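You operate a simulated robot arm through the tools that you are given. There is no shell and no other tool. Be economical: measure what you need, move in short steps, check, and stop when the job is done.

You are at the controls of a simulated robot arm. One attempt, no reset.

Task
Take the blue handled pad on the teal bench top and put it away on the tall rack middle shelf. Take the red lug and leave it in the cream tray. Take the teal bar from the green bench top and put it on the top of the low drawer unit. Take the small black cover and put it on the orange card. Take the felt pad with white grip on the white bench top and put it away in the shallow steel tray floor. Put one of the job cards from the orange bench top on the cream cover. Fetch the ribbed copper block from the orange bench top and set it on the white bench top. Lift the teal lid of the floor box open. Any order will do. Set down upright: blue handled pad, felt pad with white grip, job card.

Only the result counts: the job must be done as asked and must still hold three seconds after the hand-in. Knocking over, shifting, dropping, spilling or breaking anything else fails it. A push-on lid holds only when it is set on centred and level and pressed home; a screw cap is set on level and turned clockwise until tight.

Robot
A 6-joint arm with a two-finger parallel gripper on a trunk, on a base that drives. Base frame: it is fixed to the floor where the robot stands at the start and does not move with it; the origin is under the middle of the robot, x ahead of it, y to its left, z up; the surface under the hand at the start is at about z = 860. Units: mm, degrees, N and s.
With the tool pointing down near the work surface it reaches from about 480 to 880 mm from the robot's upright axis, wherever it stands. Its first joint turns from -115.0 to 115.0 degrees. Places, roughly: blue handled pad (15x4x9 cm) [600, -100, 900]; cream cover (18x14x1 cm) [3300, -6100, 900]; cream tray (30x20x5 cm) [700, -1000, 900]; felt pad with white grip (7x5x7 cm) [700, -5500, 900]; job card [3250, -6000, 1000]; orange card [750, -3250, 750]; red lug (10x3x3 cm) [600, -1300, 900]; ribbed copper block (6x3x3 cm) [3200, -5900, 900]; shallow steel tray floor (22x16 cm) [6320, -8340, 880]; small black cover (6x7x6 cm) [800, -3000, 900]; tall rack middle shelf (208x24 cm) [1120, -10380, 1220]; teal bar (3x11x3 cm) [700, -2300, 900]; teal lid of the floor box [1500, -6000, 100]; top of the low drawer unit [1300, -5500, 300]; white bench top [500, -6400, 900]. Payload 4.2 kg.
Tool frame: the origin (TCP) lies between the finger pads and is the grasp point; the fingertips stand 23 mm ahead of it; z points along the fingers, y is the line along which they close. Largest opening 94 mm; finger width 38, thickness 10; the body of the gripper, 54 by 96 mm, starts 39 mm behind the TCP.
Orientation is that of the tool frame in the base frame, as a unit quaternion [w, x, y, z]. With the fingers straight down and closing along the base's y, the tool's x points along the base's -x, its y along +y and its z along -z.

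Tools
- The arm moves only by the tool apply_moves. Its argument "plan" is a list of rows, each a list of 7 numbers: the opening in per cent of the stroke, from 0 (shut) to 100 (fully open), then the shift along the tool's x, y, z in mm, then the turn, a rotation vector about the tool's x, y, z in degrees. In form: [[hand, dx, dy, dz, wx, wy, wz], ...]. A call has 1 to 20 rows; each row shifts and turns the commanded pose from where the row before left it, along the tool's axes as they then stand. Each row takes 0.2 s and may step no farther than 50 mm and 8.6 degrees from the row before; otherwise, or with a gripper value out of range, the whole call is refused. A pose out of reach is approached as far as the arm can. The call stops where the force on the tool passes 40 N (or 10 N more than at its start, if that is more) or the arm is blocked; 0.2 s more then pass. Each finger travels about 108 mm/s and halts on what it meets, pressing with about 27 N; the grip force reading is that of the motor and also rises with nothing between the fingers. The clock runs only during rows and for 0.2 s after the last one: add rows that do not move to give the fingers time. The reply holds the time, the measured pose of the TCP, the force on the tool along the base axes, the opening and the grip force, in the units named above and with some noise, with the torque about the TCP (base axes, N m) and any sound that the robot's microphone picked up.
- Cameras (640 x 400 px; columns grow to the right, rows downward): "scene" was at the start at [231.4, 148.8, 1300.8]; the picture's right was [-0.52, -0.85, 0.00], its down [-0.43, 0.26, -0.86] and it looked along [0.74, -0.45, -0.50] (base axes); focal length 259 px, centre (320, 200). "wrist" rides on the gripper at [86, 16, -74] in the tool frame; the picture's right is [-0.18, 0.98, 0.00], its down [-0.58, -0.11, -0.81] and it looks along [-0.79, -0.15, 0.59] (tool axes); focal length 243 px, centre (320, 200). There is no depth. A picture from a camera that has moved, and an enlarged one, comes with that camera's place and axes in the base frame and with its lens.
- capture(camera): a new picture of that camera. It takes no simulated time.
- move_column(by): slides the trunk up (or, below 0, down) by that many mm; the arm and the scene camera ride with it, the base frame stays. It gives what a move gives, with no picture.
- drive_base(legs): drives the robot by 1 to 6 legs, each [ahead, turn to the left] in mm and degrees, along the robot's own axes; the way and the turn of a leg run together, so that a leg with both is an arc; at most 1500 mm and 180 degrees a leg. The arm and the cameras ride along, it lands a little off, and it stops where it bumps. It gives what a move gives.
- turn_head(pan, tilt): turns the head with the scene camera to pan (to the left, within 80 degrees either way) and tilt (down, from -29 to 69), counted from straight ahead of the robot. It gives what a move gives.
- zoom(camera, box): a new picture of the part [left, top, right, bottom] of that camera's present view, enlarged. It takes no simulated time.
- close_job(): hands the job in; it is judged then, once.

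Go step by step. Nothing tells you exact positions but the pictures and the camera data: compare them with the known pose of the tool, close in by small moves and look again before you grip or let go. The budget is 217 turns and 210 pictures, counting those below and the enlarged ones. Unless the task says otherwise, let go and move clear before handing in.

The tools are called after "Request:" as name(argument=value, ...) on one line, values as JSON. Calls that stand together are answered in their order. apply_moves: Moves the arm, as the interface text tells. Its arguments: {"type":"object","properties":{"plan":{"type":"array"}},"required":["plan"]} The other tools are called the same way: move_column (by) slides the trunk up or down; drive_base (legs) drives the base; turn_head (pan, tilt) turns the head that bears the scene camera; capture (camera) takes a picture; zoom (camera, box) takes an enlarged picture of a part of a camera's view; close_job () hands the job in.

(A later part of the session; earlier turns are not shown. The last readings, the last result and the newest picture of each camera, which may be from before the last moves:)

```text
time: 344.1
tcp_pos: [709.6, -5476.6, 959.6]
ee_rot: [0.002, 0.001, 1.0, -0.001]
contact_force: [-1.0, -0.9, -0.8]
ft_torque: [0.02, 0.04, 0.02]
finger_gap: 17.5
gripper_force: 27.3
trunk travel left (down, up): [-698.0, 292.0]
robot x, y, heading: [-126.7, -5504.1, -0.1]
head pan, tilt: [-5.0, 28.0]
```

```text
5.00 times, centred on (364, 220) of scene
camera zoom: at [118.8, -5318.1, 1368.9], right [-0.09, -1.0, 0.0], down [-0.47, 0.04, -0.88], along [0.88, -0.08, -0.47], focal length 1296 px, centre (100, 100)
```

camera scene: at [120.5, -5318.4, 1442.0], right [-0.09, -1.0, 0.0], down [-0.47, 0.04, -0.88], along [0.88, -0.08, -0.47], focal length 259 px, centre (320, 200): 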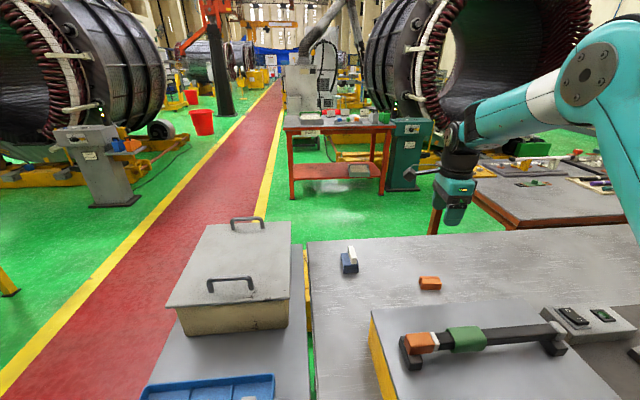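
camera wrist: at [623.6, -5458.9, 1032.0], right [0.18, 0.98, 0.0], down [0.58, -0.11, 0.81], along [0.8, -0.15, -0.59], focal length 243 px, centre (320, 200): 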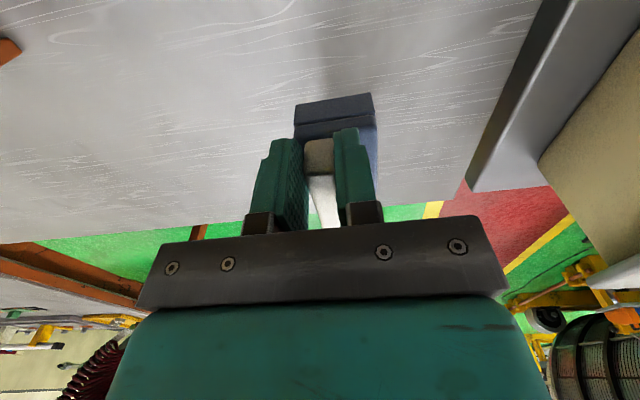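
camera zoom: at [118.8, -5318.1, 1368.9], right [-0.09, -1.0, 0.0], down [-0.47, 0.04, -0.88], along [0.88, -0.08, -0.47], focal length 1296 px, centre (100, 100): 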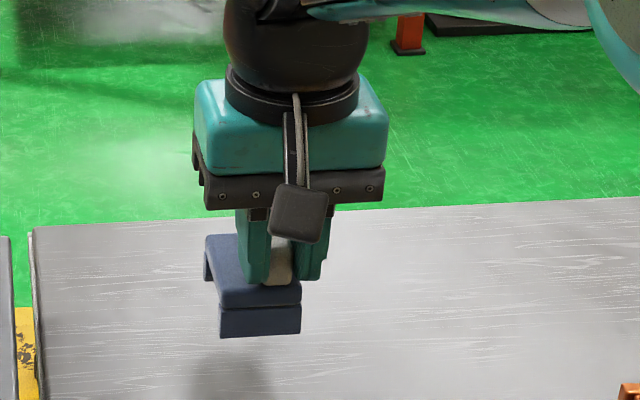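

The pad is held level. I pull it in, raise it and drive back over the crossing to the corridor heading south.

Request:
apply_moves(plan=[[0, 15, 0, -15, 0, 0, 0], [0, 20, 0, -20, 0, 0, 0], [0, 20, 0, -20, 0, 0, 0], [0, 20, 0, -20, 0, 0, 0], [0, 20, 0, -20, 0, 0, 0], [0, 20, 0, -20, 0, 0, 0], [0, 10, 0, -25, 0, 0, 0], [0, 0, 0, -25, 0, 0, 0], [0, 0, 0, -25, 0, 0, 0], [0, 0, 0, -25, 0, 0, 0]])

Request:
drive_base(legs=[[-230, 0], [0, 90], [1340, 0], [0, -90], [1500, 0], [950, 0]])

```text
time: 346.3
tcp_pos: [583.6, -5475.0, 1175.1]
ee_rot: [0.003, 0.0, 1.0, -0.002]
contact_force: [0.4, -0.1, -1.4]
ft_torque: [-0.01, 0.06, -0.02]
finger_gap: 17.7
gripper_force: 27.2
trunk travel left (down, up): [-698.0, 292.0]
robot x, y, heading: [-125.0, -5502.7, -0.3]
head pan, tilt: [-5.0, 28.0]
```

```text
time: 347.5
tcp_pos: [476.9, -5445.0, 1219.1]
ee_rot: [0.107, -0.003, 0.994, 0.012]
contact_force: [-0.1, 0.4, -1.2]
ft_torque: [0.03, 0.03, 0.02]
finger_gap: 17.4
gripper_force: 27.5
trunk travel left (down, up): [-698.0, 292.0]
robot x, y, heading: [-195.6, -5507.7, -0.4]
head pan, tilt: [-5.0, 28.0]
stopped in leg 1: the robot was blocked; the commanded pose is now the measured one
```

Something pushed the arm while backing off. I look before doing anything else.

Request:
capture(camera="scene")

Request:
capture(camera="wrist")

```text
85 pictures are left
camera scene: at [144.5, -5317.9, 1373.2], right [-0.09, -1.0, 0.01], down [-0.53, 0.04, -0.85], along [0.84, -0.08, -0.53], focal length 259 px, centre (320, 200)
```

scene: 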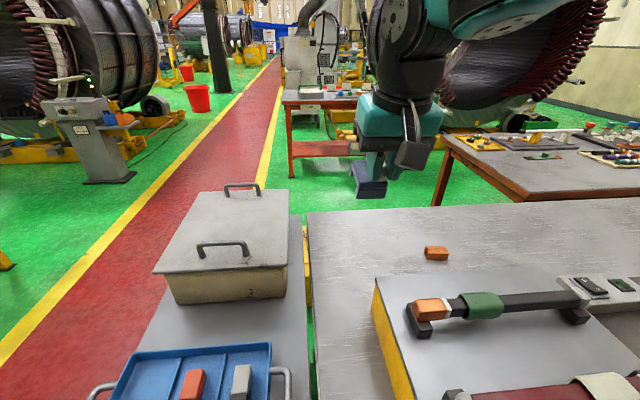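

```text
84 pictures are left
camera wrist: at [377.6, -5429.7, 1273.0], right [0.17, 0.98, 0.06], down [0.4, -0.13, 0.91], along [0.9, -0.13, -0.41], focal length 243 px, centre (320, 200)
```

wrist: 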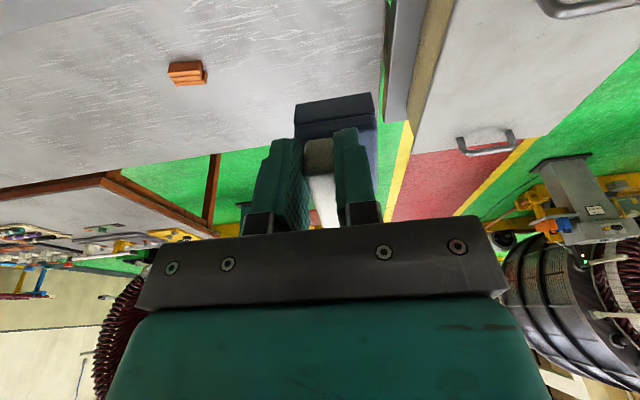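

Request:
turn_head(pan=-5, tilt=60)

Request:
capture(camera="scene")

```text
time: 348.4
tcp_pos: [480.0, -5444.3, 1218.9]
ee_rot: [0.106, -0.004, 0.994, 0.013]
contact_force: [-0.4, 0.1, -0.5]
ft_torque: [-0.02, 0.02, 0.01]
finger_gap: 17.2
gripper_force: 27.0
trunk travel left (down, up): [-698.0, 292.0]
robot x, y, heading: [-198.1, -5504.5, -0.5]
head pan, tilt: [-5.0, 60.0]
```

```text
83 pictures are left
camera scene: at [117.8, -5315.4, 1329.9], right [-0.09, -1.0, 0.01], down [-0.89, 0.08, -0.44], along [0.44, -0.05, -0.9], focal length 259 px, centre (320, 200)
```

scene: 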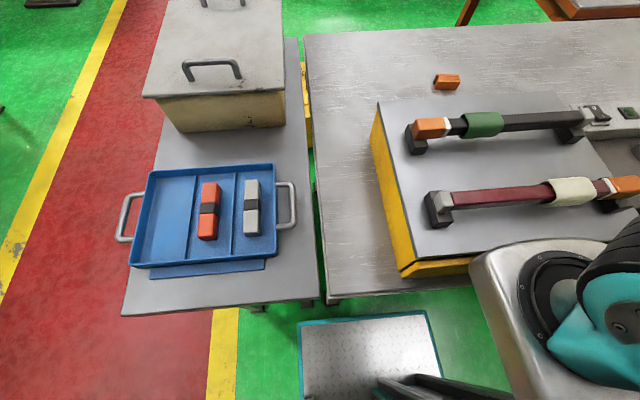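

The trunk carriage seems to have come down on the yellow box or its handle (the column move fell 18 mm short). I raise the trunk to free it.

Request:
move_column(by=90)

Request:
capture(camera="scene")

```text
time: 348.8
tcp_pos: [370.5, -5444.8, 1234.4]
ee_rot: [0.146, -0.007, 0.989, 0.007]
contact_force: [3.0, 2.1, -4.2]
ft_torque: [-0.13, 0.18, -0.01]
finger_gap: 17.0
gripper_force: 27.5
trunk travel left (down, up): [-720.0, 270.0]
robot x, y, heading: [-197.8, -5502.7, -0.7]
head pan, tilt: [-5.0, 60.0]
stopped: the arm was blocked; the commanded pose is now the measured one
```

```text
82 pictures are left
camera scene: at [62.4, -5316.8, 1324.3], right [-0.1, -1.0, 0.0], down [-0.88, 0.08, -0.48], along [0.47, -0.05, -0.88], focal length 259 px, centre (320, 200)
```

scene: 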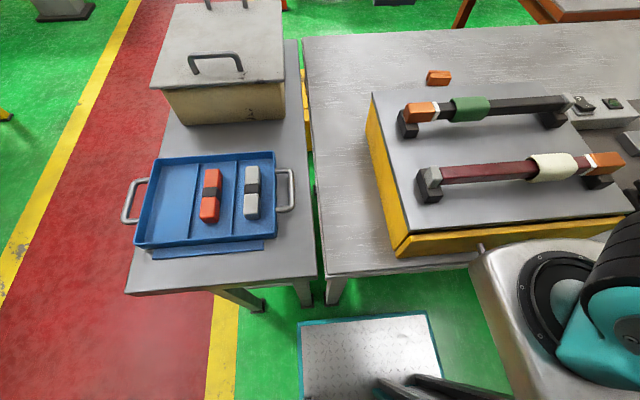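

The robot rocked forward and is nearly level again, but the hand is tilted about 17°. I lift the hand a little and straighten it.

Request:
apply_moves(plan=[[0, 0, 0, -5, 0, 3, 0], [0, 0, 0, -5, 0, 3, 0], [0, 0, 0, -5, 0, 3, 0]])

Request:
turn_head(pan=-40, tilt=45)

Request:
capture(camera="scene")

```text
time: 349.8
tcp_pos: [378.6, -5445.1, 1264.0]
ee_rot: [0.068, -0.007, 0.998, 0.014]
contact_force: [-0.4, 0.0, -2.1]
ft_torque: [-0.03, 0.05, -0.04]
finger_gap: 17.1
gripper_force: 27.3
trunk travel left (down, up): [-720.0, 270.0]
robot x, y, heading: [-199.2, -5504.6, -0.5]
head pan, tilt: [-5.0, 60.0]
stopped in row 3: the arm was blocked; the commanded pose is now the measured one
```

```text
time: 350.8
tcp_pos: [376.1, -5444.1, 1264.7]
ee_rot: [0.07, -0.007, 0.997, 0.015]
contact_force: [-0.7, 0.5, -0.5]
ft_torque: [0.0, 0.04, 0.0]
finger_gap: 17.2
gripper_force: 26.9
trunk travel left (down, up): [-720.0, 270.0]
robot x, y, heading: [-195.1, -5504.5, -0.5]
head pan, tilt: [-40.0, 45.0]
```

```text
81 pictures are left
camera scene: at [19.0, -5362.7, 1348.5], right [-0.65, -0.76, 0.0], down [-0.54, 0.46, -0.71], along [0.54, -0.46, -0.71], focal length 259 px, centre (320, 200)
```

scene: 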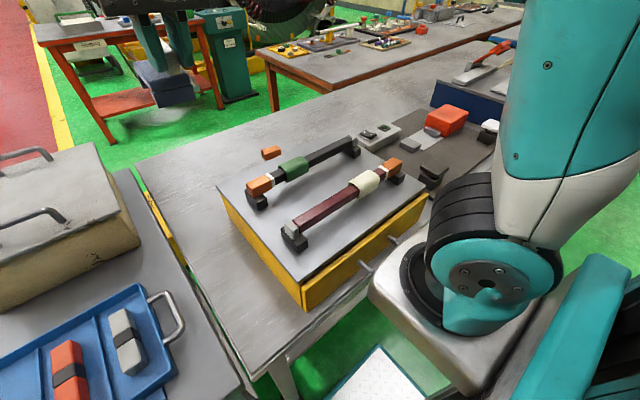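

The robot is level again; the pedestal had overlapped the yellow box's handle, and the box itself looks unmoved. I try raising the trunk again in a small step.

Request:
move_column(by=40)

Request:
capture(camera="scene")

```text
time: 351.6
tcp_pos: [377.7, -5444.2, 1305.2]
ee_rot: [0.069, -0.009, 0.997, 0.014]
contact_force: [0.0, 0.0, -0.6]
ft_torque: [0.0, 0.03, 0.01]
finger_gap: 17.1
gripper_force: 26.7
trunk travel left (down, up): [-760.0, 230.0]
robot x, y, heading: [-199.4, -5500.9, -0.3]
head pan, tilt: [-40.0, 45.0]
```

```text
80 pictures are left
camera scene: at [18.9, -5362.8, 1388.5], right [-0.65, -0.76, 0.0], down [-0.54, 0.46, -0.71], along [0.54, -0.46, -0.71], focal length 259 px, centre (320, 200)
```

scene: 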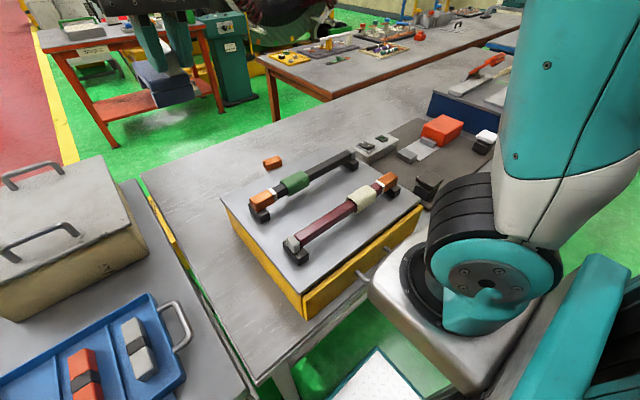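

Free now. I raise further, level the hand and back away.

Request:
move_column(by=60)

Request:
apply_moves(plan=[[0, 0, 0, 0, 0, 3, 0], [0, 0, 0, 0, 0, 3, 0], [0, 0, 0, 0, 0, 2, 0], [0, 0, 0, 0, 0, 0, 1.5]])

Request:
drive_base(legs=[[-160, 0]])

Request:
turn_head(pan=-5, tilt=28)

Request:
capture(camera="scene")

```text
time: 352.6
tcp_pos: [377.3, -5444.7, 1365.1]
ee_rot: [0.07, -0.009, 0.997, 0.015]
contact_force: [-0.5, -0.1, -1.0]
ft_torque: [0.01, 0.02, 0.01]
finger_gap: 17.2
gripper_force: 26.9
trunk travel left (down, up): [-820.0, 170.0]
robot x, y, heading: [-199.4, -5505.2, -0.4]
head pan, tilt: [-40.0, 45.0]
```

```text
time: 353.6
tcp_pos: [376.9, -5445.3, 1365.3]
ee_rot: [-0.001, 0.005, 1.0, 0.013]
contact_force: [-0.5, -0.9, -0.6]
ft_torque: [0.02, 0.0, 0.02]
finger_gap: 17.2
gripper_force: 26.9
trunk travel left (down, up): [-820.0, 170.0]
robot x, y, heading: [-198.5, -5503.0, -0.4]
head pan, tilt: [-40.0, 45.0]
```

```text
time: 355.0
tcp_pos: [217.4, -5444.6, 1365.7]
ee_rot: [0.001, 0.005, 1.0, 0.014]
contact_force: [0.1, 0.6, -1.0]
ft_torque: [0.01, 0.06, -0.01]
finger_gap: 17.2
gripper_force: 27.2
trunk travel left (down, up): [-820.0, 170.0]
robot x, y, heading: [-360.0, -5503.9, -0.5]
head pan, tilt: [-40.0, 45.0]
```

```text
time: 356.0
tcp_pos: [216.7, -5444.6, 1365.3]
ee_rot: [0.0, 0.005, 1.0, 0.013]
contact_force: [0.5, -0.4, -0.4]
ft_torque: [0.0, -0.01, -0.01]
finger_gap: 17.0
gripper_force: 26.8
trunk travel left (down, up): [-820.0, 170.0]
robot x, y, heading: [-359.0, -5503.2, -0.6]
head pan, tilt: [-5.0, 28.0]
```

```text
79 pictures are left
camera scene: at [-112.3, -5317.7, 1474.2], right [-0.1, -1.0, 0.0], down [-0.47, 0.05, -0.88], along [0.88, -0.09, -0.47], focal length 259 px, centre (320, 200)
```

scene: 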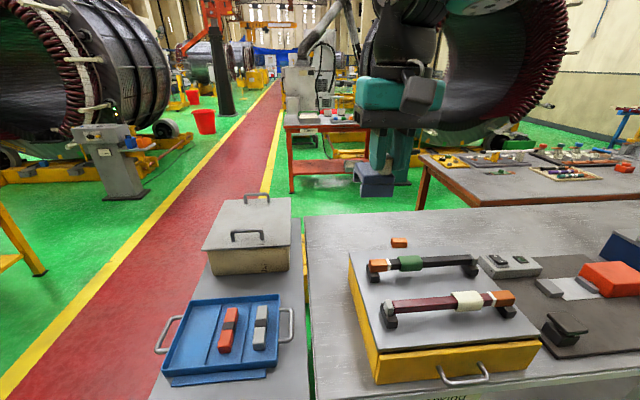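

The yellow box hasn't shifted. Now I drive round over the crossing to the corridor with the felt pad.

Request:
drive_base(legs=[[0, 90.5], [1340, 0], [0, -90], [1500, 0], [960, 0], [0, -90]])

Request:
drive_base(legs=[[1500, 0], [1500, 0]])

Request:
turn_head(pan=45, tilt=12)

Request:
capture(camera="scene")

```text
time: 385.9
tcp_pos: [2142.3, -4737.4, 1365.0]
ee_rot: [0.011, 0.707, 0.707, 0.009]
contact_force: [-0.8, -0.4, -0.3]
ft_torque: [0.04, -0.02, 0.0]
finger_gap: 17.1
gripper_force: 27.0
trunk travel left (down, up): [-820.0, 170.0]
robot x, y, heading: [2079.1, -4160.2, -89.8]
head pan, tilt: [-5.0, 28.0]
```

```text
time: 400.4
tcp_pos: [2150.5, -7749.2, 1366.4]
ee_rot: [0.01, 0.708, 0.706, 0.009]
contact_force: [0.0, 0.3, -0.9]
ft_torque: [0.0, 0.02, 0.0]
finger_gap: 17.3
gripper_force: 26.9
trunk travel left (down, up): [-820.0, 170.0]
robot x, y, heading: [2086.5, -7173.8, -90.2]
head pan, tilt: [-5.0, 28.0]
```

```text
time: 401.6
tcp_pos: [2150.5, -7749.1, 1365.6]
ee_rot: [0.01, 0.708, 0.706, 0.01]
contact_force: [0.3, -0.8, -0.4]
ft_torque: [0.02, 0.03, 0.01]
finger_gap: 17.4
gripper_force: 27.3
trunk travel left (down, up): [-820.0, 170.0]
robot x, y, heading: [2084.3, -7175.7, -90.1]
head pan, tilt: [45.0, 12.0]
```

```text
78 pictures are left
camera scene: at [2351.0, -7392.7, 1500.2], right [-0.71, -0.71, 0.0], down [-0.15, 0.15, -0.98], along [0.69, -0.69, -0.21], focal length 259 px, centre (320, 200)
```

scene: 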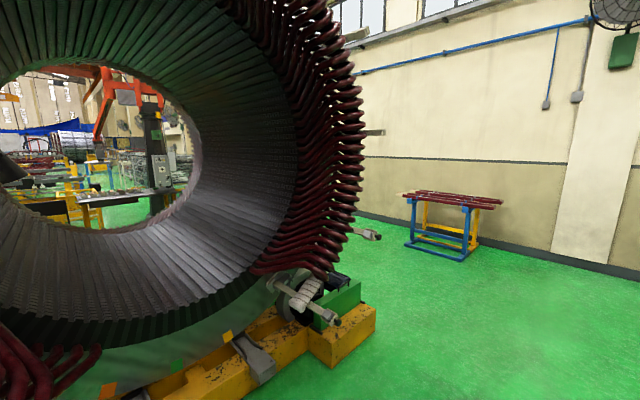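

The stator stand blocks the direct way, but the south side is open. I drive round by y≈-9500 and look east.

Request:
drive_base(legs=[[1500, 0], [820, 0], [0, 90], [1500, 0]])

Request:
turn_head(pan=15, tilt=12)

Request:
capture(camera="scene")

```text
time: 423.9
tcp_pos: [4154.1, -9453.4, 1364.3]
ee_rot: [0.0, 0.008, 1.0, 0.015]
contact_force: [-0.1, 1.5, -1.1]
ft_torque: [-0.03, 0.05, -0.01]
finger_gap: 17.2
gripper_force: 27.1
trunk travel left (down, up): [-820.0, 170.0]
robot x, y, heading: [3573.9, -9509.4, -0.7]
head pan, tilt: [45.0, 12.0]
```

```text
time: 424.8
tcp_pos: [4153.0, -9454.4, 1365.1]
ee_rot: [0.0, 0.008, 1.0, 0.015]
contact_force: [-0.5, -0.3, -1.9]
ft_torque: [-0.02, 0.04, 0.01]
finger_gap: 17.1
gripper_force: 27.3
trunk travel left (down, up): [-820.0, 170.0]
robot x, y, heading: [3575.0, -9512.0, -0.8]
head pan, tilt: [15.0, 12.0]
```

```text
77 pictures are left
camera scene: at [3825.6, -9293.3, 1500.2], right [0.25, -0.97, 0.0], down [-0.2, -0.05, -0.98], along [0.95, 0.24, -0.21], focal length 259 px, centre (320, 200)
```

scene: 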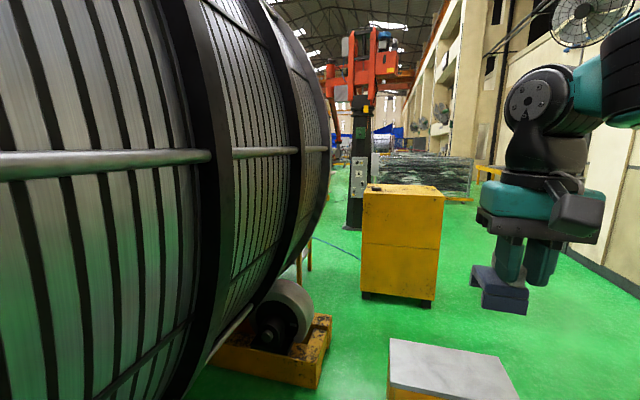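

A low box stands in the way near (5100,-9650). I pass to the south of it at y≈-10450 and look again.

Request:
drive_base(legs=[[0, -89.2], [950, 0], [0, 90], [1500, 0], [600, 0]])

Request:
turn_head(pan=50, tilt=15)

Request:
capture(camera="scene")

```text
time: 447.4
tcp_pos: [6270.9, -10374.8, 1364.8]
ee_rot: [0.0, -0.003, 1.0, 0.014]
contact_force: [0.1, 0.9, -1.6]
ft_torque: [-0.01, 0.02, 0.0]
finger_gap: 17.3
gripper_force: 26.9
trunk travel left (down, up): [-820.0, 170.0]
robot x, y, heading: [5698.0, -10445.0, 0.4]
head pan, tilt: [15.0, 12.0]
```

```text
time: 448.4
tcp_pos: [6270.6, -10376.0, 1365.5]
ee_rot: [0.0, -0.002, 1.0, 0.014]
contact_force: [-0.2, 0.2, -1.2]
ft_torque: [0.0, 0.03, -0.05]
finger_gap: 17.2
gripper_force: 27.1
trunk travel left (down, up): [-820.0, 170.0]
robot x, y, heading: [5697.6, -10446.6, 0.2]
head pan, tilt: [50.0, 15.0]
```

```text
76 pictures are left
camera scene: at [5908.7, -10175.0, 1495.3], right [0.77, -0.64, 0.0], down [-0.17, -0.2, -0.97], along [0.62, 0.74, -0.26], focal length 259 px, centre (320, 200)
```

scene: 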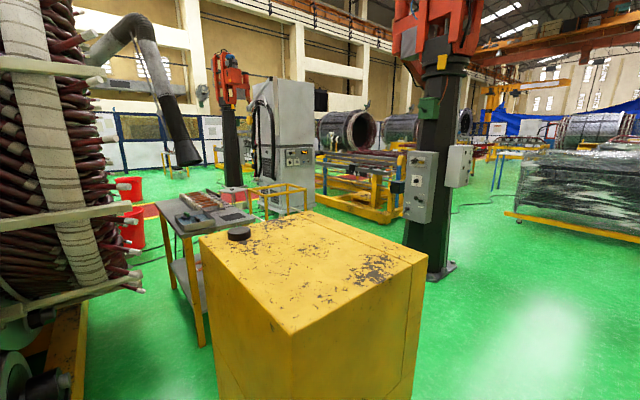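

Request:
zoom(camera="scene", box=[140, 160, 300, 260])

```text
4.00 times, centred on (220, 210) of scene
camera zoom: at [5908.7, -10175.0, 1495.3], right [0.77, -0.64, 0.0], down [-0.17, -0.2, -0.97], along [0.62, 0.74, -0.26], focal length 1037 px, centre (720, 160)
```

zoom: 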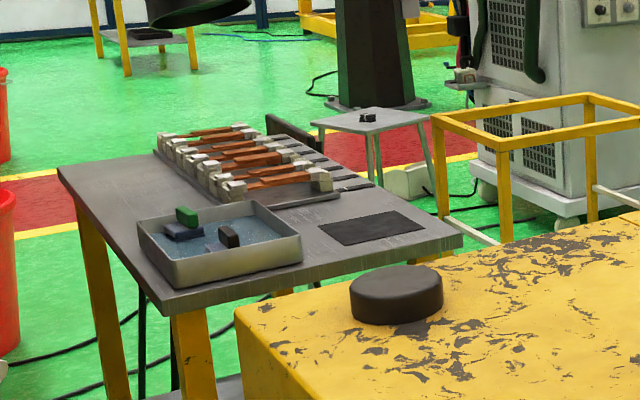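

The tray is at about (6342,-8277) on a table whose south-west corner is near (6206,-8508). The west side is tight because of the stator, so I check the approach from the east.

Request:
drive_base(legs=[[1500, 0], [150, 0], [0, 90]])

Request:
turn_head(pan=10, tilt=18)

Request:
capture(camera="scene")

```text
time: 460.6
tcp_pos: [7273.5, -9865.0, 1365.1]
ee_rot: [0.011, 0.71, -0.704, -0.01]
contact_force: [0.0, 0.2, -1.2]
ft_torque: [-0.02, -0.02, -0.02]
finger_gap: 17.2
gripper_force: 26.9
trunk travel left (down, up): [-820.0, 170.0]
robot x, y, heading: [7341.6, -10439.1, 90.4]
head pan, tilt: [50.0, 15.0]
```

```text
time: 461.7
tcp_pos: [7273.0, -9865.2, 1365.3]
ee_rot: [0.009, 0.71, -0.704, -0.009]
contact_force: [0.6, 0.5, -1.5]
ft_torque: [-0.03, 0.0, -0.03]
finger_gap: 17.2
gripper_force: 27.1
trunk travel left (down, up): [-820.0, 170.0]
robot x, y, heading: [7341.5, -10440.7, 90.4]
head pan, tilt: [10.0, 18.0]
```

```text
74 pictures are left
camera scene: at [7131.8, -10195.7, 1490.4], right [0.98, 0.18, 0.0], down [0.06, -0.3, -0.95], along [-0.17, 0.93, -0.31], focal length 259 px, centre (320, 200)
```

scene: 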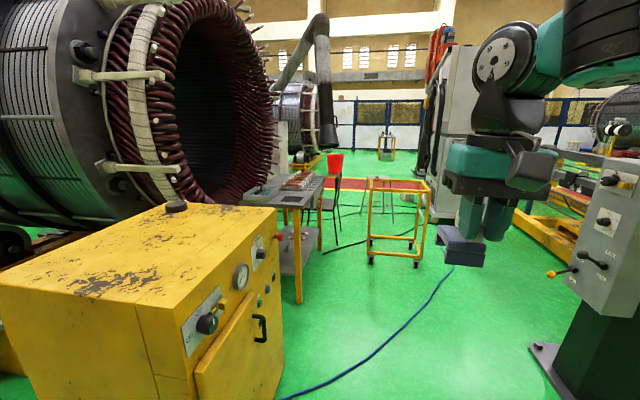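

The east side of the table is open. I drive north and turn to face the table from the east.

Request:
drive_base(legs=[[1500, 0], [610, 0], [0, 89.6], [230, 0]])

Request:
turn_head(pan=0, tilt=35)

Request:
capture(camera="scene")

```text
time: 477.4
tcp_pos: [6510.3, -8397.5, 1365.7]
ee_rot: [0.015, 1.0, 0.007, 0.0]
contact_force: [-0.2, 0.5, -0.8]
ft_torque: [0.05, -0.04, 0.01]
finger_gap: 17.3
gripper_force: 26.5
trunk travel left (down, up): [-820.0, 170.0]
robot x, y, heading: [7083.8, -8323.5, -179.3]
head pan, tilt: [10.0, 18.0]
```

```text
time: 478.1
tcp_pos: [6508.8, -8396.8, 1364.7]
ee_rot: [0.014, 1.0, 0.006, 0.001]
contact_force: [-0.4, -0.2, -1.4]
ft_torque: [0.02, -0.02, 0.0]
finger_gap: 17.0
gripper_force: 27.5
trunk travel left (down, up): [-820.0, 170.0]
robot x, y, heading: [7083.2, -8326.9, -179.2]
head pan, tilt: [0.0, 35.0]
```

```text
73 pictures are left
camera scene: at [6848.3, -8523.2, 1463.4], right [-0.01, 1.0, 0.0], down [0.57, 0.01, -0.82], along [-0.82, -0.01, -0.57], focal length 259 px, centre (320, 200)
```

scene: 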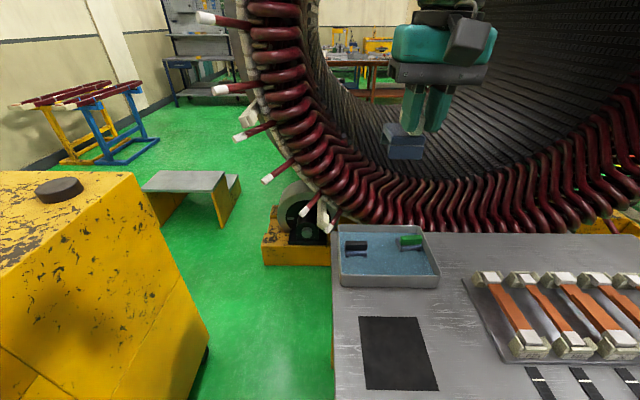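

Request:
zoom(camera="scene", box=[325, 215, 453, 295])

```text
5.00 times, centred on (389, 255) of scene
camera zoom: at [6848.3, -8523.2, 1463.4], right [-0.01, 1.0, 0.0], down [0.57, 0.01, -0.82], along [-0.82, -0.01, -0.57], focal length 1296 px, centre (-25, -75)
```

zoom: 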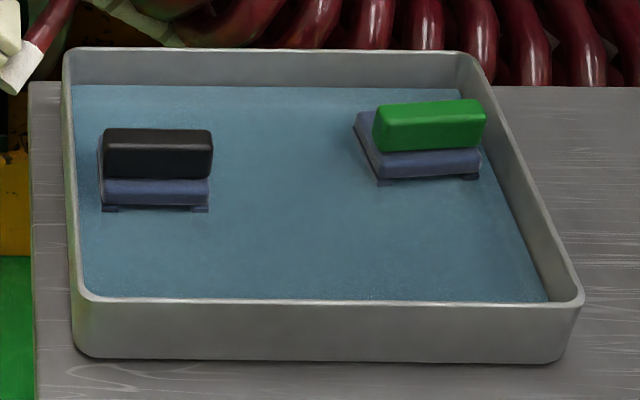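

The tray's interior spans x≈6190–6393, y≈-8472…-8200, with two other pads in it. The free spot is in the front middle, so I'll put ours with its base centred at about (6330,-8337).

Request:
apply_moves(plan=[[0, 0, 0, 0, 1.6, 0, 0], [0, -32, -15, 0, 0, 0, 0], [0, -32, -15, 0, 0, 0, 0], [0, -32, -15, 0, 0, 0, 0], [0, -32, -15, 0, 0, 0, 0], [0, -33, -15, 0, 0, 0, 0], [0, 0, 0, 40, 0, 0, 0], [0, 0, 0, 40, 0, 0, 0], [0, 0, 0, 40, 0, 0, 0], [0, 0, 0, 40, 0, 0, 0], [0, 0, 0, 40, 0, 0, 0], [0, 0, 0, 40, 0, 0, 0], [0, 0, 0, 40, 0, 0, 0], [0, 0, 0, 40, 0, 0, 0], [0, 0, 0, 30, 0, 0, 0]])

Request:
zoom(camera="scene", box=[309, 175, 469, 295])

Request:
capture(camera="wrist")

```text
time: 481.4
tcp_pos: [6349.7, -8323.8, 1015.2]
ee_rot: [0.0, 1.0, 0.006, 0.0]
contact_force: [-0.8, -0.3, -0.6]
ft_torque: [-0.02, 0.01, 0.02]
finger_gap: 17.1
gripper_force: 26.2
trunk travel left (down, up): [-820.0, 170.0]
robot x, y, heading: [7083.2, -8325.9, -179.4]
head pan, tilt: [0.0, 35.0]
```

```text
3.33 times, centred on (389, 235) of scene
camera zoom: at [6848.7, -8523.1, 1463.4], right [-0.01, 1.0, 0.0], down [0.57, 0.01, -0.82], along [-0.82, -0.01, -0.57], focal length 864 px, centre (90, 83)
```

zoom: 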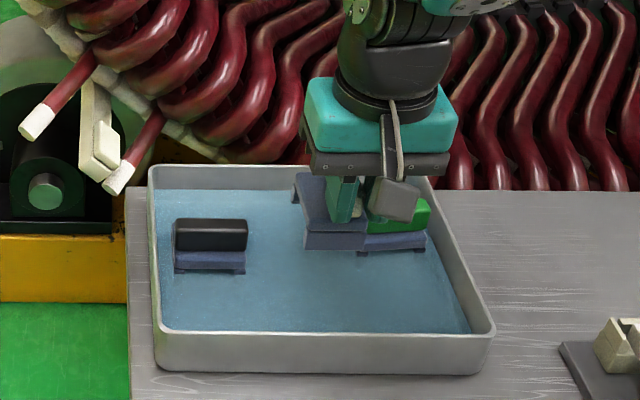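

```text
70 pictures are left
camera wrist: at [6436.0, -8338.3, 1088.8], right [-0.17, -0.98, 0.0], down [-0.58, 0.1, 0.81], along [-0.79, 0.14, -0.59], focal length 243 px, centre (320, 200)
```

wrist: 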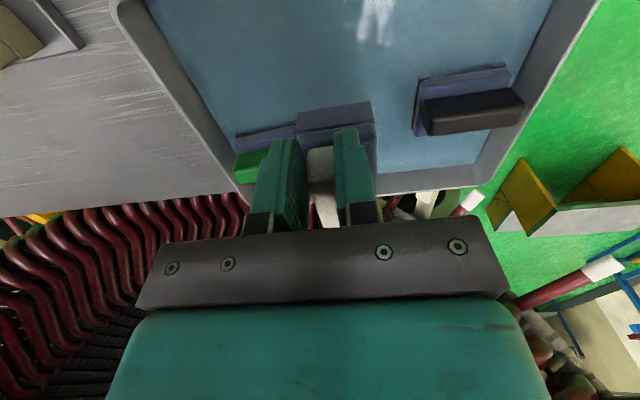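

Request:
apply_moves(plan=[[0, 0, 8, 20, 0, 0, 0], [0, 0, 0, 30, 0, 0, 0], [0, 0, 0, 20, 0, 0, 0], [0, 0, 0, 5, 0, 0, 0]])

Request:
zoom(camera="scene", box=[325, 195, 453, 295])

Request:
capture(camera="wrist")

```text
time: 482.4
tcp_pos: [6348.0, -8332.4, 943.6]
ee_rot: [0.001, 1.0, 0.006, -0.003]
contact_force: [-0.3, -0.2, 39.0]
ft_torque: [0.0, 0.22, -0.13]
finger_gap: 17.5
gripper_force: 27.0
trunk travel left (down, up): [-820.0, 170.0]
robot x, y, heading: [7087.4, -8326.7, -179.3]
head pan, tilt: [0.0, 35.0]
```

```text
4.00 times, centred on (389, 245) of scene
camera zoom: at [6850.0, -8523.1, 1464.2], right [-0.01, 1.0, 0.0], down [0.57, 0.01, -0.82], along [-0.82, -0.01, -0.57], focal length 1037 px, centre (44, 20)
```

zoom: 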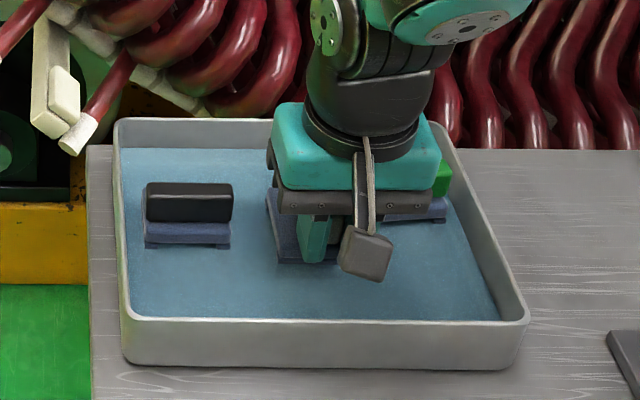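

```text
68 pictures are left
camera wrist: at [6434.5, -8347.2, 1016.8], right [-0.17, -0.98, 0.0], down [-0.58, 0.1, 0.81], along [-0.8, 0.14, -0.59], focal length 243 px, centre (320, 200)
```

wrist: 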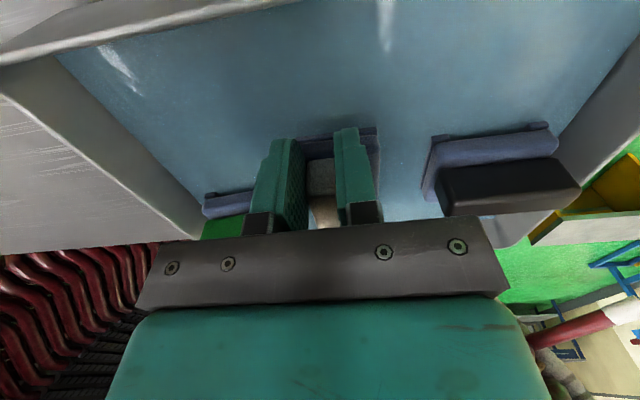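

Contact with the tray floor. I relieve, open and rise.

Request:
apply_moves(plan=[[0, 0, 0, -2, 0, 0, 0], [25, 0, 0, 0, 0, 0, 0], [40, 0, 0, 0, 0, 0, 0], [45, 0, 0, 0, 0, 0, 0], [45, 0, 0, -15, 0, 0, 0], [45, 0, 0, -35, 0, 0, 0], [45, 0, 0, -45, 0, 0, 0], [45, 0, 0, -45, 0, 0, 0], [45, 0, 0, -45, 0, 0, 0], [45, 0, 0, -45, 0, 0, 0], [45, 0, 0, -45, 0, 0, 0]])

Request:
zoom(camera="scene", box=[325, 195, 453, 295])

```text
time: 484.8
tcp_pos: [6350.2, -8330.9, 1215.9]
ee_rot: [0.0, 1.0, 0.006, 0.0]
contact_force: [-0.3, -0.6, -0.3]
ft_torque: [-0.01, -0.05, -0.02]
finger_gap: 42.2
gripper_force: 0.0
trunk travel left (down, up): [-820.0, 170.0]
robot x, y, heading: [7083.8, -8324.7, -179.4]
head pan, tilt: [0.0, 35.0]
```

```text
4.00 times, centred on (389, 245) of scene
camera zoom: at [6848.0, -8523.1, 1463.2], right [-0.01, 1.0, 0.0], down [0.57, 0.01, -0.82], along [-0.82, -0.01, -0.57], focal length 1037 px, centre (44, 20)
```

zoom: 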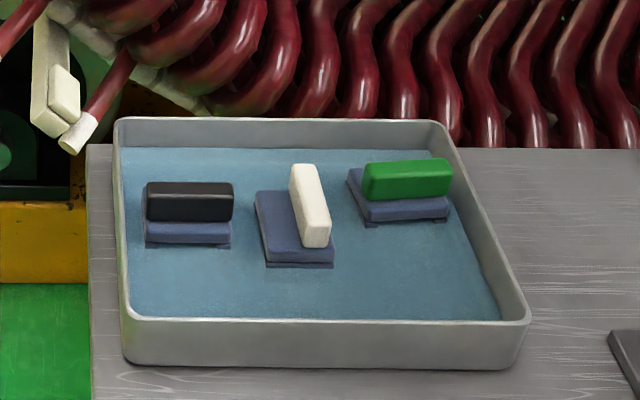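

The felt pad stands upright in the tray. I retract and drive back west along the south side, looking at the tall rack on the way.

Request:
apply_moves(plan=[[45, 40, 0, -10, 0, 0, 0], [45, 40, 0, -10, 0, 0, 0], [45, 40, 0, -10, 0, 0, 0], [45, 30, 0, -10, 0, 0, 0]])

Request:
drive_base(legs=[[-260, 0], [0, 89.4], [1500, 0], [560, 0], [0, -90], [1500, 0]])

Request:
drive_base(legs=[[1500, 0], [1200, 0]])

Request:
turn_head(pan=0, tilt=8)

Request:
capture(camera="scene")

```text
time: 485.8
tcp_pos: [6499.0, -8329.4, 1258.5]
ee_rot: [0.0, 1.0, 0.006, 0.0]
contact_force: [0.2, -0.4, -0.1]
ft_torque: [0.02, -0.04, 0.0]
finger_gap: 42.4
gripper_force: 0.1
trunk travel left (down, up): [-820.0, 170.0]
robot x, y, heading: [7082.6, -8324.3, -179.3]
head pan, tilt: [0.0, 35.0]
```

```text
time: 512.0
tcp_pos: [5265.0, -10368.3, 1256.9]
ee_rot: [0.0, 1.0, 0.001, 0.001]
contact_force: [-0.5, -0.5, 0.6]
ft_torque: [-0.03, 0.0, 0.02]
finger_gap: 42.2
gripper_force: 0.1
trunk travel left (down, up): [-820.0, 170.0]
robot x, y, heading: [5849.3, -10366.5, -179.9]
head pan, tilt: [0.0, 35.0]
```

```text
time: 525.1
tcp_pos: [2562.7, -10365.0, 1259.4]
ee_rot: [0.0, 1.0, -0.004, 0.001]
contact_force: [-0.2, 0.0, 0.6]
ft_torque: [0.01, -0.03, 0.01]
finger_gap: 42.3
gripper_force: 0.1
trunk travel left (down, up): [-820.0, 170.0]
robot x, y, heading: [3147.3, -10370.8, 179.6]
head pan, tilt: [0.0, 35.0]
```

```text
time: 526.0
tcp_pos: [2563.1, -10365.2, 1256.9]
ee_rot: [0.001, 1.0, -0.004, 0.001]
contact_force: [0.3, -0.7, 0.8]
ft_torque: [0.03, 0.01, 0.01]
finger_gap: 42.4
gripper_force: 0.0
trunk travel left (down, up): [-820.0, 170.0]
robot x, y, heading: [3148.5, -10367.8, 179.6]
head pan, tilt: [0.0, 8.0]
```

```text
66 pictures are left
camera scene: at [2904.5, -10564.6, 1506.6], right [0.01, 1.0, 0.0], down [0.14, 0.0, -0.99], along [-0.99, 0.01, -0.14], focal length 259 px, centre (320, 200)
```

scene: 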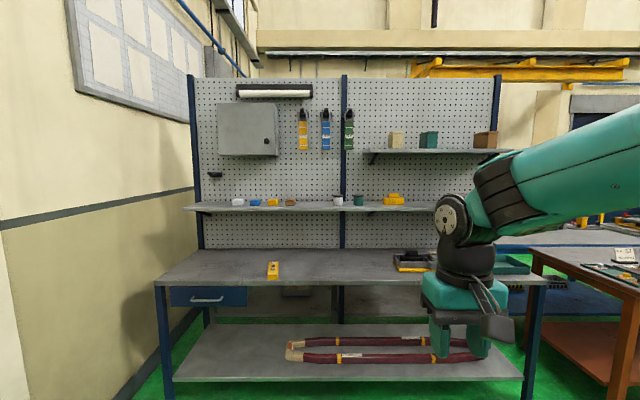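

The rack's middle shelf (z≈1225, front edge x≈1240) faces east, with free headroom and a free stretch around y≈-10605, so a vertical grip on the pad will do. Now I go north for the black cover.

Request:
drive_base(legs=[[1060, 0], [0, -89.6], [1500, 0], [1500, 0], [1500, 0], [1500, 0]])

Request:
drive_base(legs=[[260, 0], [0, 90], [1310, 0], [0, -90]])

Request:
turn_head(pan=0, tilt=28)

Request:
capture(camera="scene")

```text
time: 563.5
tcp_pos: [2085.2, -3767.1, 1257.2]
ee_rot: [0.001, -0.704, 0.71, 0.0]
contact_force: [-0.4, -0.2, 0.4]
ft_torque: [0.0, 0.01, 0.0]
finger_gap: 42.3
gripper_force: 0.1
trunk travel left (down, up): [-820.0, 170.0]
robot x, y, heading: [2080.0, -4352.0, 89.4]
head pan, tilt: [0.0, 8.0]
```

```text
time: 579.1
tcp_pos: [782.9, -3485.2, 1256.4]
ee_rot: [-0.001, -0.703, 0.712, -0.001]
contact_force: [0.0, -0.4, -0.2]
ft_torque: [-0.01, -0.02, 0.0]
finger_gap: 42.5
gripper_force: 0.1
trunk travel left (down, up): [-820.0, 170.0]
robot x, y, heading: [774.9, -4072.3, 89.3]
head pan, tilt: [0.0, 8.0]
```

```text
time: 580.0
tcp_pos: [781.6, -3483.9, 1257.3]
ee_rot: [0.0, -0.703, 0.711, 0.0]
contact_force: [0.3, 1.3, -0.3]
ft_torque: [-0.06, -0.03, -0.01]
finger_gap: 42.5
gripper_force: 0.1
trunk travel left (down, up): [-820.0, 170.0]
robot x, y, heading: [773.8, -4074.0, 89.2]
head pan, tilt: [0.0, 28.0]
```

```text
65 pictures are left
camera scene: at [581.9, -3824.3, 1474.4], right [1.0, -0.01, 0.0], down [-0.01, -0.47, -0.88], along [0.01, 0.88, -0.47], focal length 259 px, centre (320, 200)
```

scene: 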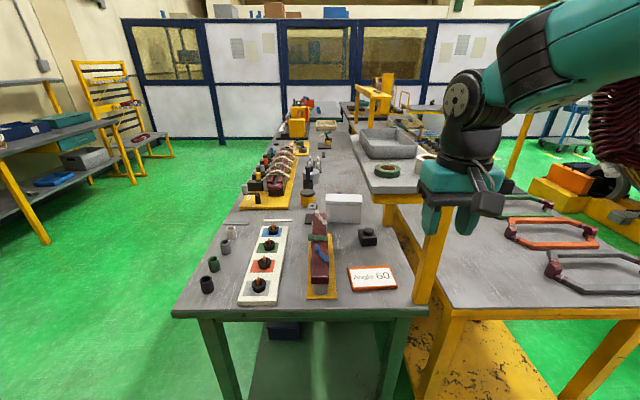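

The small black cover and the orange-edged card "Angle 60" are both here at the bench end. I zoom in.

Request:
zoom(camera="scene", box=[300, 205, 428, 305])

```text
4.00 times, centred on (364, 255) of scene
camera zoom: at [581.9, -3824.3, 1474.4], right [1.0, -0.01, 0.0], down [-0.01, -0.47, -0.88], along [0.01, 0.88, -0.47], focal length 1037 px, centre (144, -20)
```

zoom: 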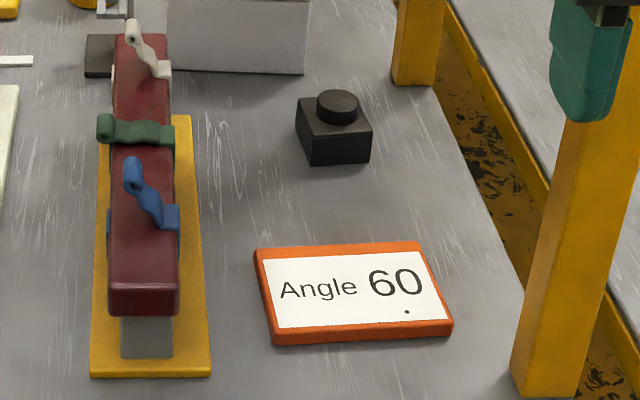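

The cover (round knob on a square base) is near (771,-3030) and the card near (752,-3220). A raised shelf stands close on the right, so I move the hand left first, drive closer and check its edge.

Request:
apply_moves(plan=[[70, 0, 40, 0, 0, 0, 0], [70, 0, 40, 0, 0, 0, 0], [70, 0, 40, 0, 0, 0, 0], [70, 0, 40, 0, 0, 0, 0]])

Request:
drive_base(legs=[[340, 0]])

Request:
turn_head(pan=-15, tilt=40)

Request:
capture(camera="scene")

Request:
capture(camera="wrist")

```text
time: 581.0
tcp_pos: [621.9, -3483.7, 1255.8]
ee_rot: [0.0, -0.702, 0.712, -0.001]
contact_force: [0.4, 0.1, -0.3]
ft_torque: [0.01, -0.02, -0.01]
finger_gap: 65.6
gripper_force: 0.0
trunk travel left (down, up): [-820.0, 170.0]
robot x, y, heading: [775.2, -4073.2, 89.1]
head pan, tilt: [0.0, 28.0]
```

```text
time: 583.2
tcp_pos: [625.3, -3143.6, 1257.3]
ee_rot: [0.001, -0.704, 0.711, 0.0]
contact_force: [0.4, -0.4, 0.0]
ft_torque: [-0.03, -0.02, -0.01]
finger_gap: 65.6
gripper_force: 0.0
trunk travel left (down, up): [-820.0, 170.0]
robot x, y, heading: [775.6, -3733.0, 89.5]
head pan, tilt: [0.0, 28.0]
```

```text
time: 584.0
tcp_pos: [624.5, -3145.5, 1257.1]
ee_rot: [0.0, -0.703, 0.711, 0.0]
contact_force: [0.3, 0.7, -0.3]
ft_torque: [-0.03, 0.01, -0.01]
finger_gap: 65.7
gripper_force: 0.0
trunk travel left (down, up): [-820.0, 170.0]
robot x, y, heading: [773.7, -3730.4, 89.5]
head pan, tilt: [-15.0, 40.0]
```

```text
63 pictures are left
camera scene: at [607.2, -3494.4, 1455.8], right [0.96, -0.27, 0.0], down [-0.17, -0.62, -0.77], along [0.21, 0.74, -0.64], focal length 259 px, centre (320, 200)
```

scene: 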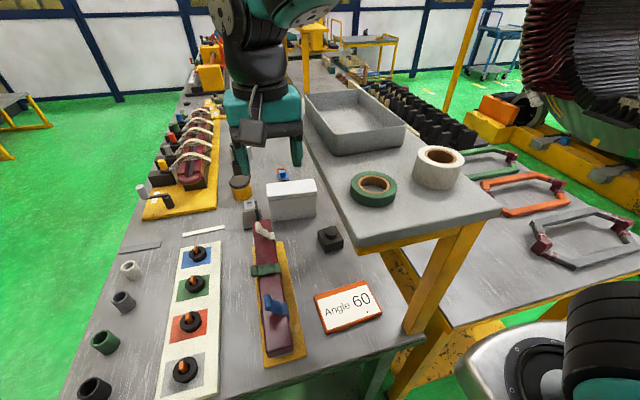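

```text
62 pictures are left
camera wrist: at [607.9, -3229.9, 1330.5], right [-0.98, 0.19, 0.0], down [0.12, 0.58, 0.81], along [0.16, 0.79, -0.59], focal length 243 px, centre (320, 200)
```

wrist: 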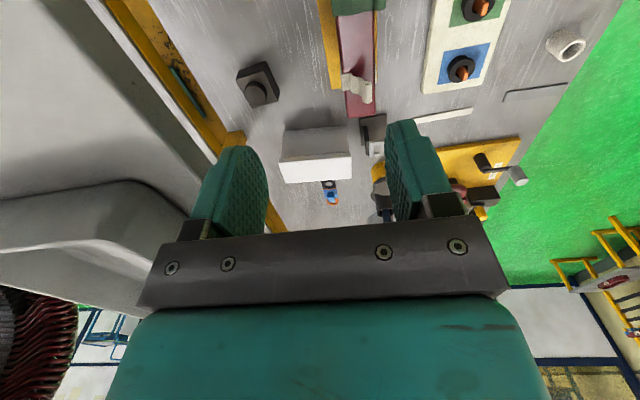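

The raised shelf's west edge is at x≈704 and z≈1198, so cover and card lie under its overhang. I'll work from the aisle side with the hand tilted forward; first I drive round there.

Request:
drive_base(legs=[[-350, 0], [0, 90], [1130, 0], [0, -90], [980, 0], [0, -89.5]])

Request:
turn_head(pan=0, tilt=25)

Request:
capture(camera="scene")

```text
time: 607.7
tcp_pos: [217.2, -2916.3, 1256.5]
ee_rot: [-0.001, -0.008, 1.0, 0.0]
contact_force: [-0.4, -0.7, 0.7]
ft_torque: [0.03, 0.02, 0.03]
finger_gap: 65.7
gripper_force: 0.0
trunk travel left (down, up): [-820.0, 170.0]
robot x, y, heading: [-363.9, -3077.0, 0.9]
head pan, tilt: [-15.0, 40.0]
```

```text
time: 608.5
tcp_pos: [217.9, -2915.9, 1257.0]
ee_rot: [0.0, -0.007, 1.0, 0.001]
contact_force: [0.0, -0.3, -0.2]
ft_torque: [-0.01, 0.03, -0.01]
finger_gap: 65.8
gripper_force: 0.2
trunk travel left (down, up): [-820.0, 170.0]
robot x, y, heading: [-363.1, -3080.9, 0.8]
head pan, tilt: [0.0, 25.0]
```

```text
61 pictures are left
camera scene: at [-122.0, -2882.6, 1479.0], right [0.01, -1.0, 0.0], down [-0.42, -0.01, -0.91], along [0.91, 0.01, -0.42], focal length 259 px, centre (320, 200)
```

scene: 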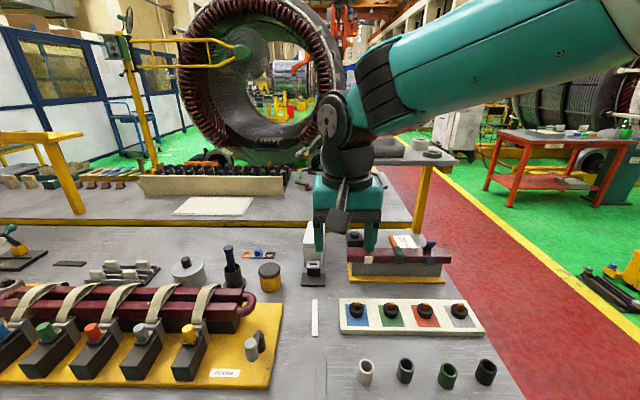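

From here I see the card and cover under the raised shelf, with a clamp bar in front. I'll turn the hand by 180° so that its camera is on the upper side when tilting, and check it's reachable.

Request:
apply_moves(plan=[[70, 0, 0, 0, 0, 0, 8.5], [70, 0, 0, 0, 0, 0, 8.5], [70, 0, 0, 0, 0, 0, 8.5], [70, 0, 0, 0, 0, 0, 8.5], [70, 0, 0, 0, 0, 0, 8.5], [70, 0, 0, 0, 0, 0, 8.5], [70, 0, 0, 0, 0, 0, 8.5], [70, 0, 0, 0, 0, 0, 8.5], [70, 0, 0, 0, 0, 0, 8.5], [70, 0, 0, 0, 0, 0, 8.5], [70, 0, 0, 0, 0, 0, 8.5], [70, 0, 0, 0, 0, 0, 8.5], [70, 0, 0, 0, 0, 0, 8.5], [70, 0, 0, 0, 0, 0, 8.5], [70, 0, 0, 0, 0, 0, 8.5], [70, 0, 0, 0, 0, 0, 8.5], [70, 0, 0, 0, 0, 0, 8.5], [70, 0, 0, 0, 0, 0, 8.5]])

```text
time: 612.3
tcp_pos: [270.5, -2968.6, 1286.6]
ee_rot: [0.026, 0.967, 0.253, 0.001]
contact_force: [-0.2, 1.2, 0.7]
ft_torque: [-0.03, -0.01, -0.01]
finger_gap: 65.5
gripper_force: 0.1
out of reach, approached as far as the arm can: row 17, 18
trunk travel left (down, up): [-820.0, 170.0]
robot x, y, heading: [-362.8, -3081.4, 0.9]
head pan, tilt: [0.0, 25.0]
```

Request:
zoom(camera="scene", box=[300, 130, 476, 300])

```text
2.35 times, centred on (388, 215) of scene
camera zoom: at [-122.8, -2881.7, 1479.1], right [0.02, -1.0, 0.0], down [-0.42, -0.01, -0.91], along [0.91, 0.01, -0.42], focal length 610 px, centre (160, 165)
```

zoom: 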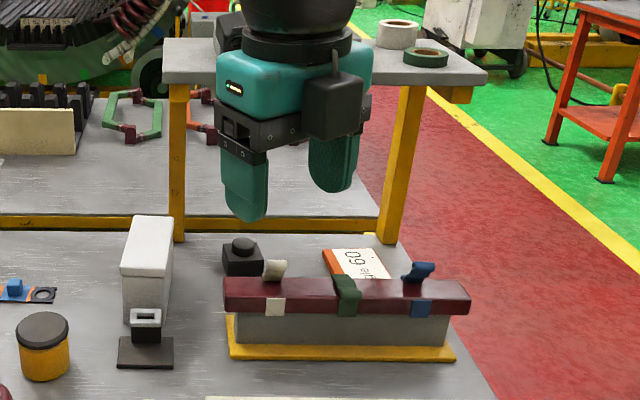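

The shelf's underside is at z≈1190, and the clamp bar with levers (up to z≈1005) sits in front. Yaw is limited near 150°, so I'll use yaw 130° with a 40° forward tilt, which suits the round knob and keeps the camera on top. I set this pose up while still retracted.

Request:
apply_moves(plan=[[75, 0, 0, 0, 0, 0, -7], [75, 0, 0, 0, 0, 0, -7], [75, 0, 0, 0, 0, 0, -6], [75, 0, 0, 0, 0, 5, 0], [75, 0, 0, 0, 0, 5, 0], [75, 0, 0, 0, 0, 5, 0], [75, 0, 0, 0, 0, 5, 0], [75, 0, 0, 0, 0, 5, 0], [75, 0, 0, 0, 0, 5, 0], [75, 0, 0, 0, 0, 5, 0], [75, 0, 0, 0, 0, 5, 0]])

Request:
move_column(by=-70)

Request:
capture(camera="wrist")

```text
time: 614.7
tcp_pos: [273.1, -2970.4, 1286.0]
ee_rot: [-0.121, 0.854, 0.402, 0.308]
contact_force: [-0.2, 0.8, 0.0]
ft_torque: [0.0, -0.02, 0.02]
finger_gap: 70.6
gripper_force: 0.0
trunk travel left (down, up): [-820.0, 170.0]
robot x, y, heading: [-367.6, -3082.6, 0.8]
head pan, tilt: [0.0, 25.0]
```

```text
time: 615.8
tcp_pos: [272.5, -2970.8, 1216.6]
ee_rot: [-0.119, 0.854, 0.402, 0.307]
contact_force: [0.4, 0.1, 0.0]
ft_torque: [0.0, -0.03, 0.0]
finger_gap: 70.4
gripper_force: 0.1
trunk travel left (down, up): [-750.0, 240.0]
robot x, y, heading: [-369.2, -3081.0, 0.9]
head pan, tilt: [0.0, 25.0]
```

```text
59 pictures are left
camera wrist: at [294.8, -2960.5, 1329.1], right [0.66, -0.75, -0.07], down [-0.71, -0.65, 0.27], along [-0.25, -0.12, -0.96], focal length 243 px, centre (320, 200)
```

wrist: 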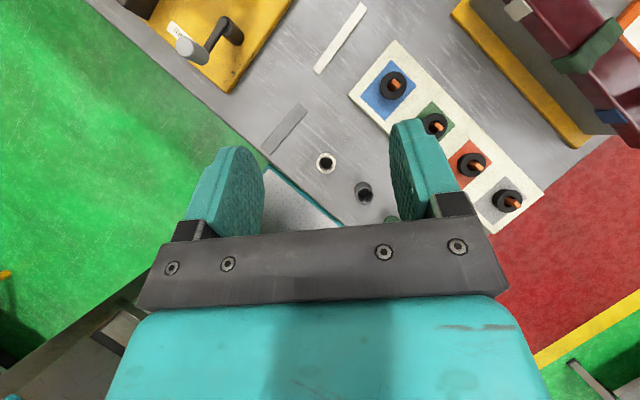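

Pose is right: tilted 39° toward north-east, closing axis level. I drive in.

Request:
drive_base(legs=[[245, 0]])

Request:
turn_head(pan=-5, tilt=35)

Request:
capture(camera="scene")

```text
time: 617.6
tcp_pos: [515.3, -2966.4, 1217.2]
ee_rot: [-0.119, 0.855, 0.401, 0.307]
contact_force: [0.6, 0.1, 0.6]
ft_torque: [-0.02, 0.01, 0.0]
finger_gap: 70.5
gripper_force: 0.1
trunk travel left (down, up): [-750.0, 240.0]
robot x, y, heading: [-120.4, -3075.7, 0.5]
head pan, tilt: [0.0, 25.0]
```

```text
time: 618.3
tcp_pos: [515.3, -2966.4, 1216.7]
ee_rot: [-0.119, 0.855, 0.4, 0.307]
contact_force: [-0.5, 0.1, -1.2]
ft_torque: [0.0, 0.01, -0.03]
finger_gap: 70.4
gripper_force: 0.0
trunk travel left (down, up): [-750.0, 240.0]
robot x, y, heading: [-121.6, -3077.1, 0.6]
head pan, tilt: [-5.0, 35.0]
```

```text
58 pictures are left
camera scene: at [119.7, -2885.9, 1393.4], right [-0.08, -1.0, 0.0], down [-0.57, 0.05, -0.82], along [0.82, -0.07, -0.57], focal length 259 px, centre (320, 200)
```

scene: 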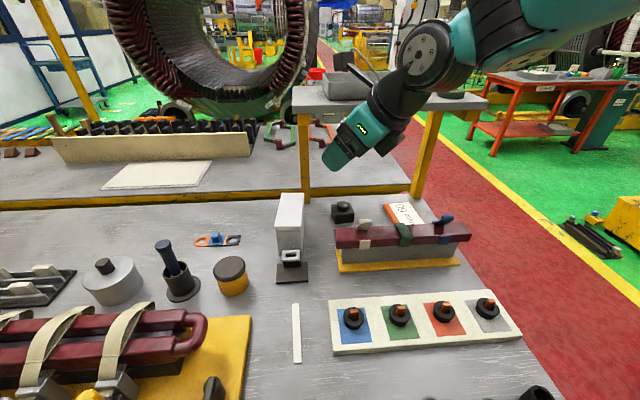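

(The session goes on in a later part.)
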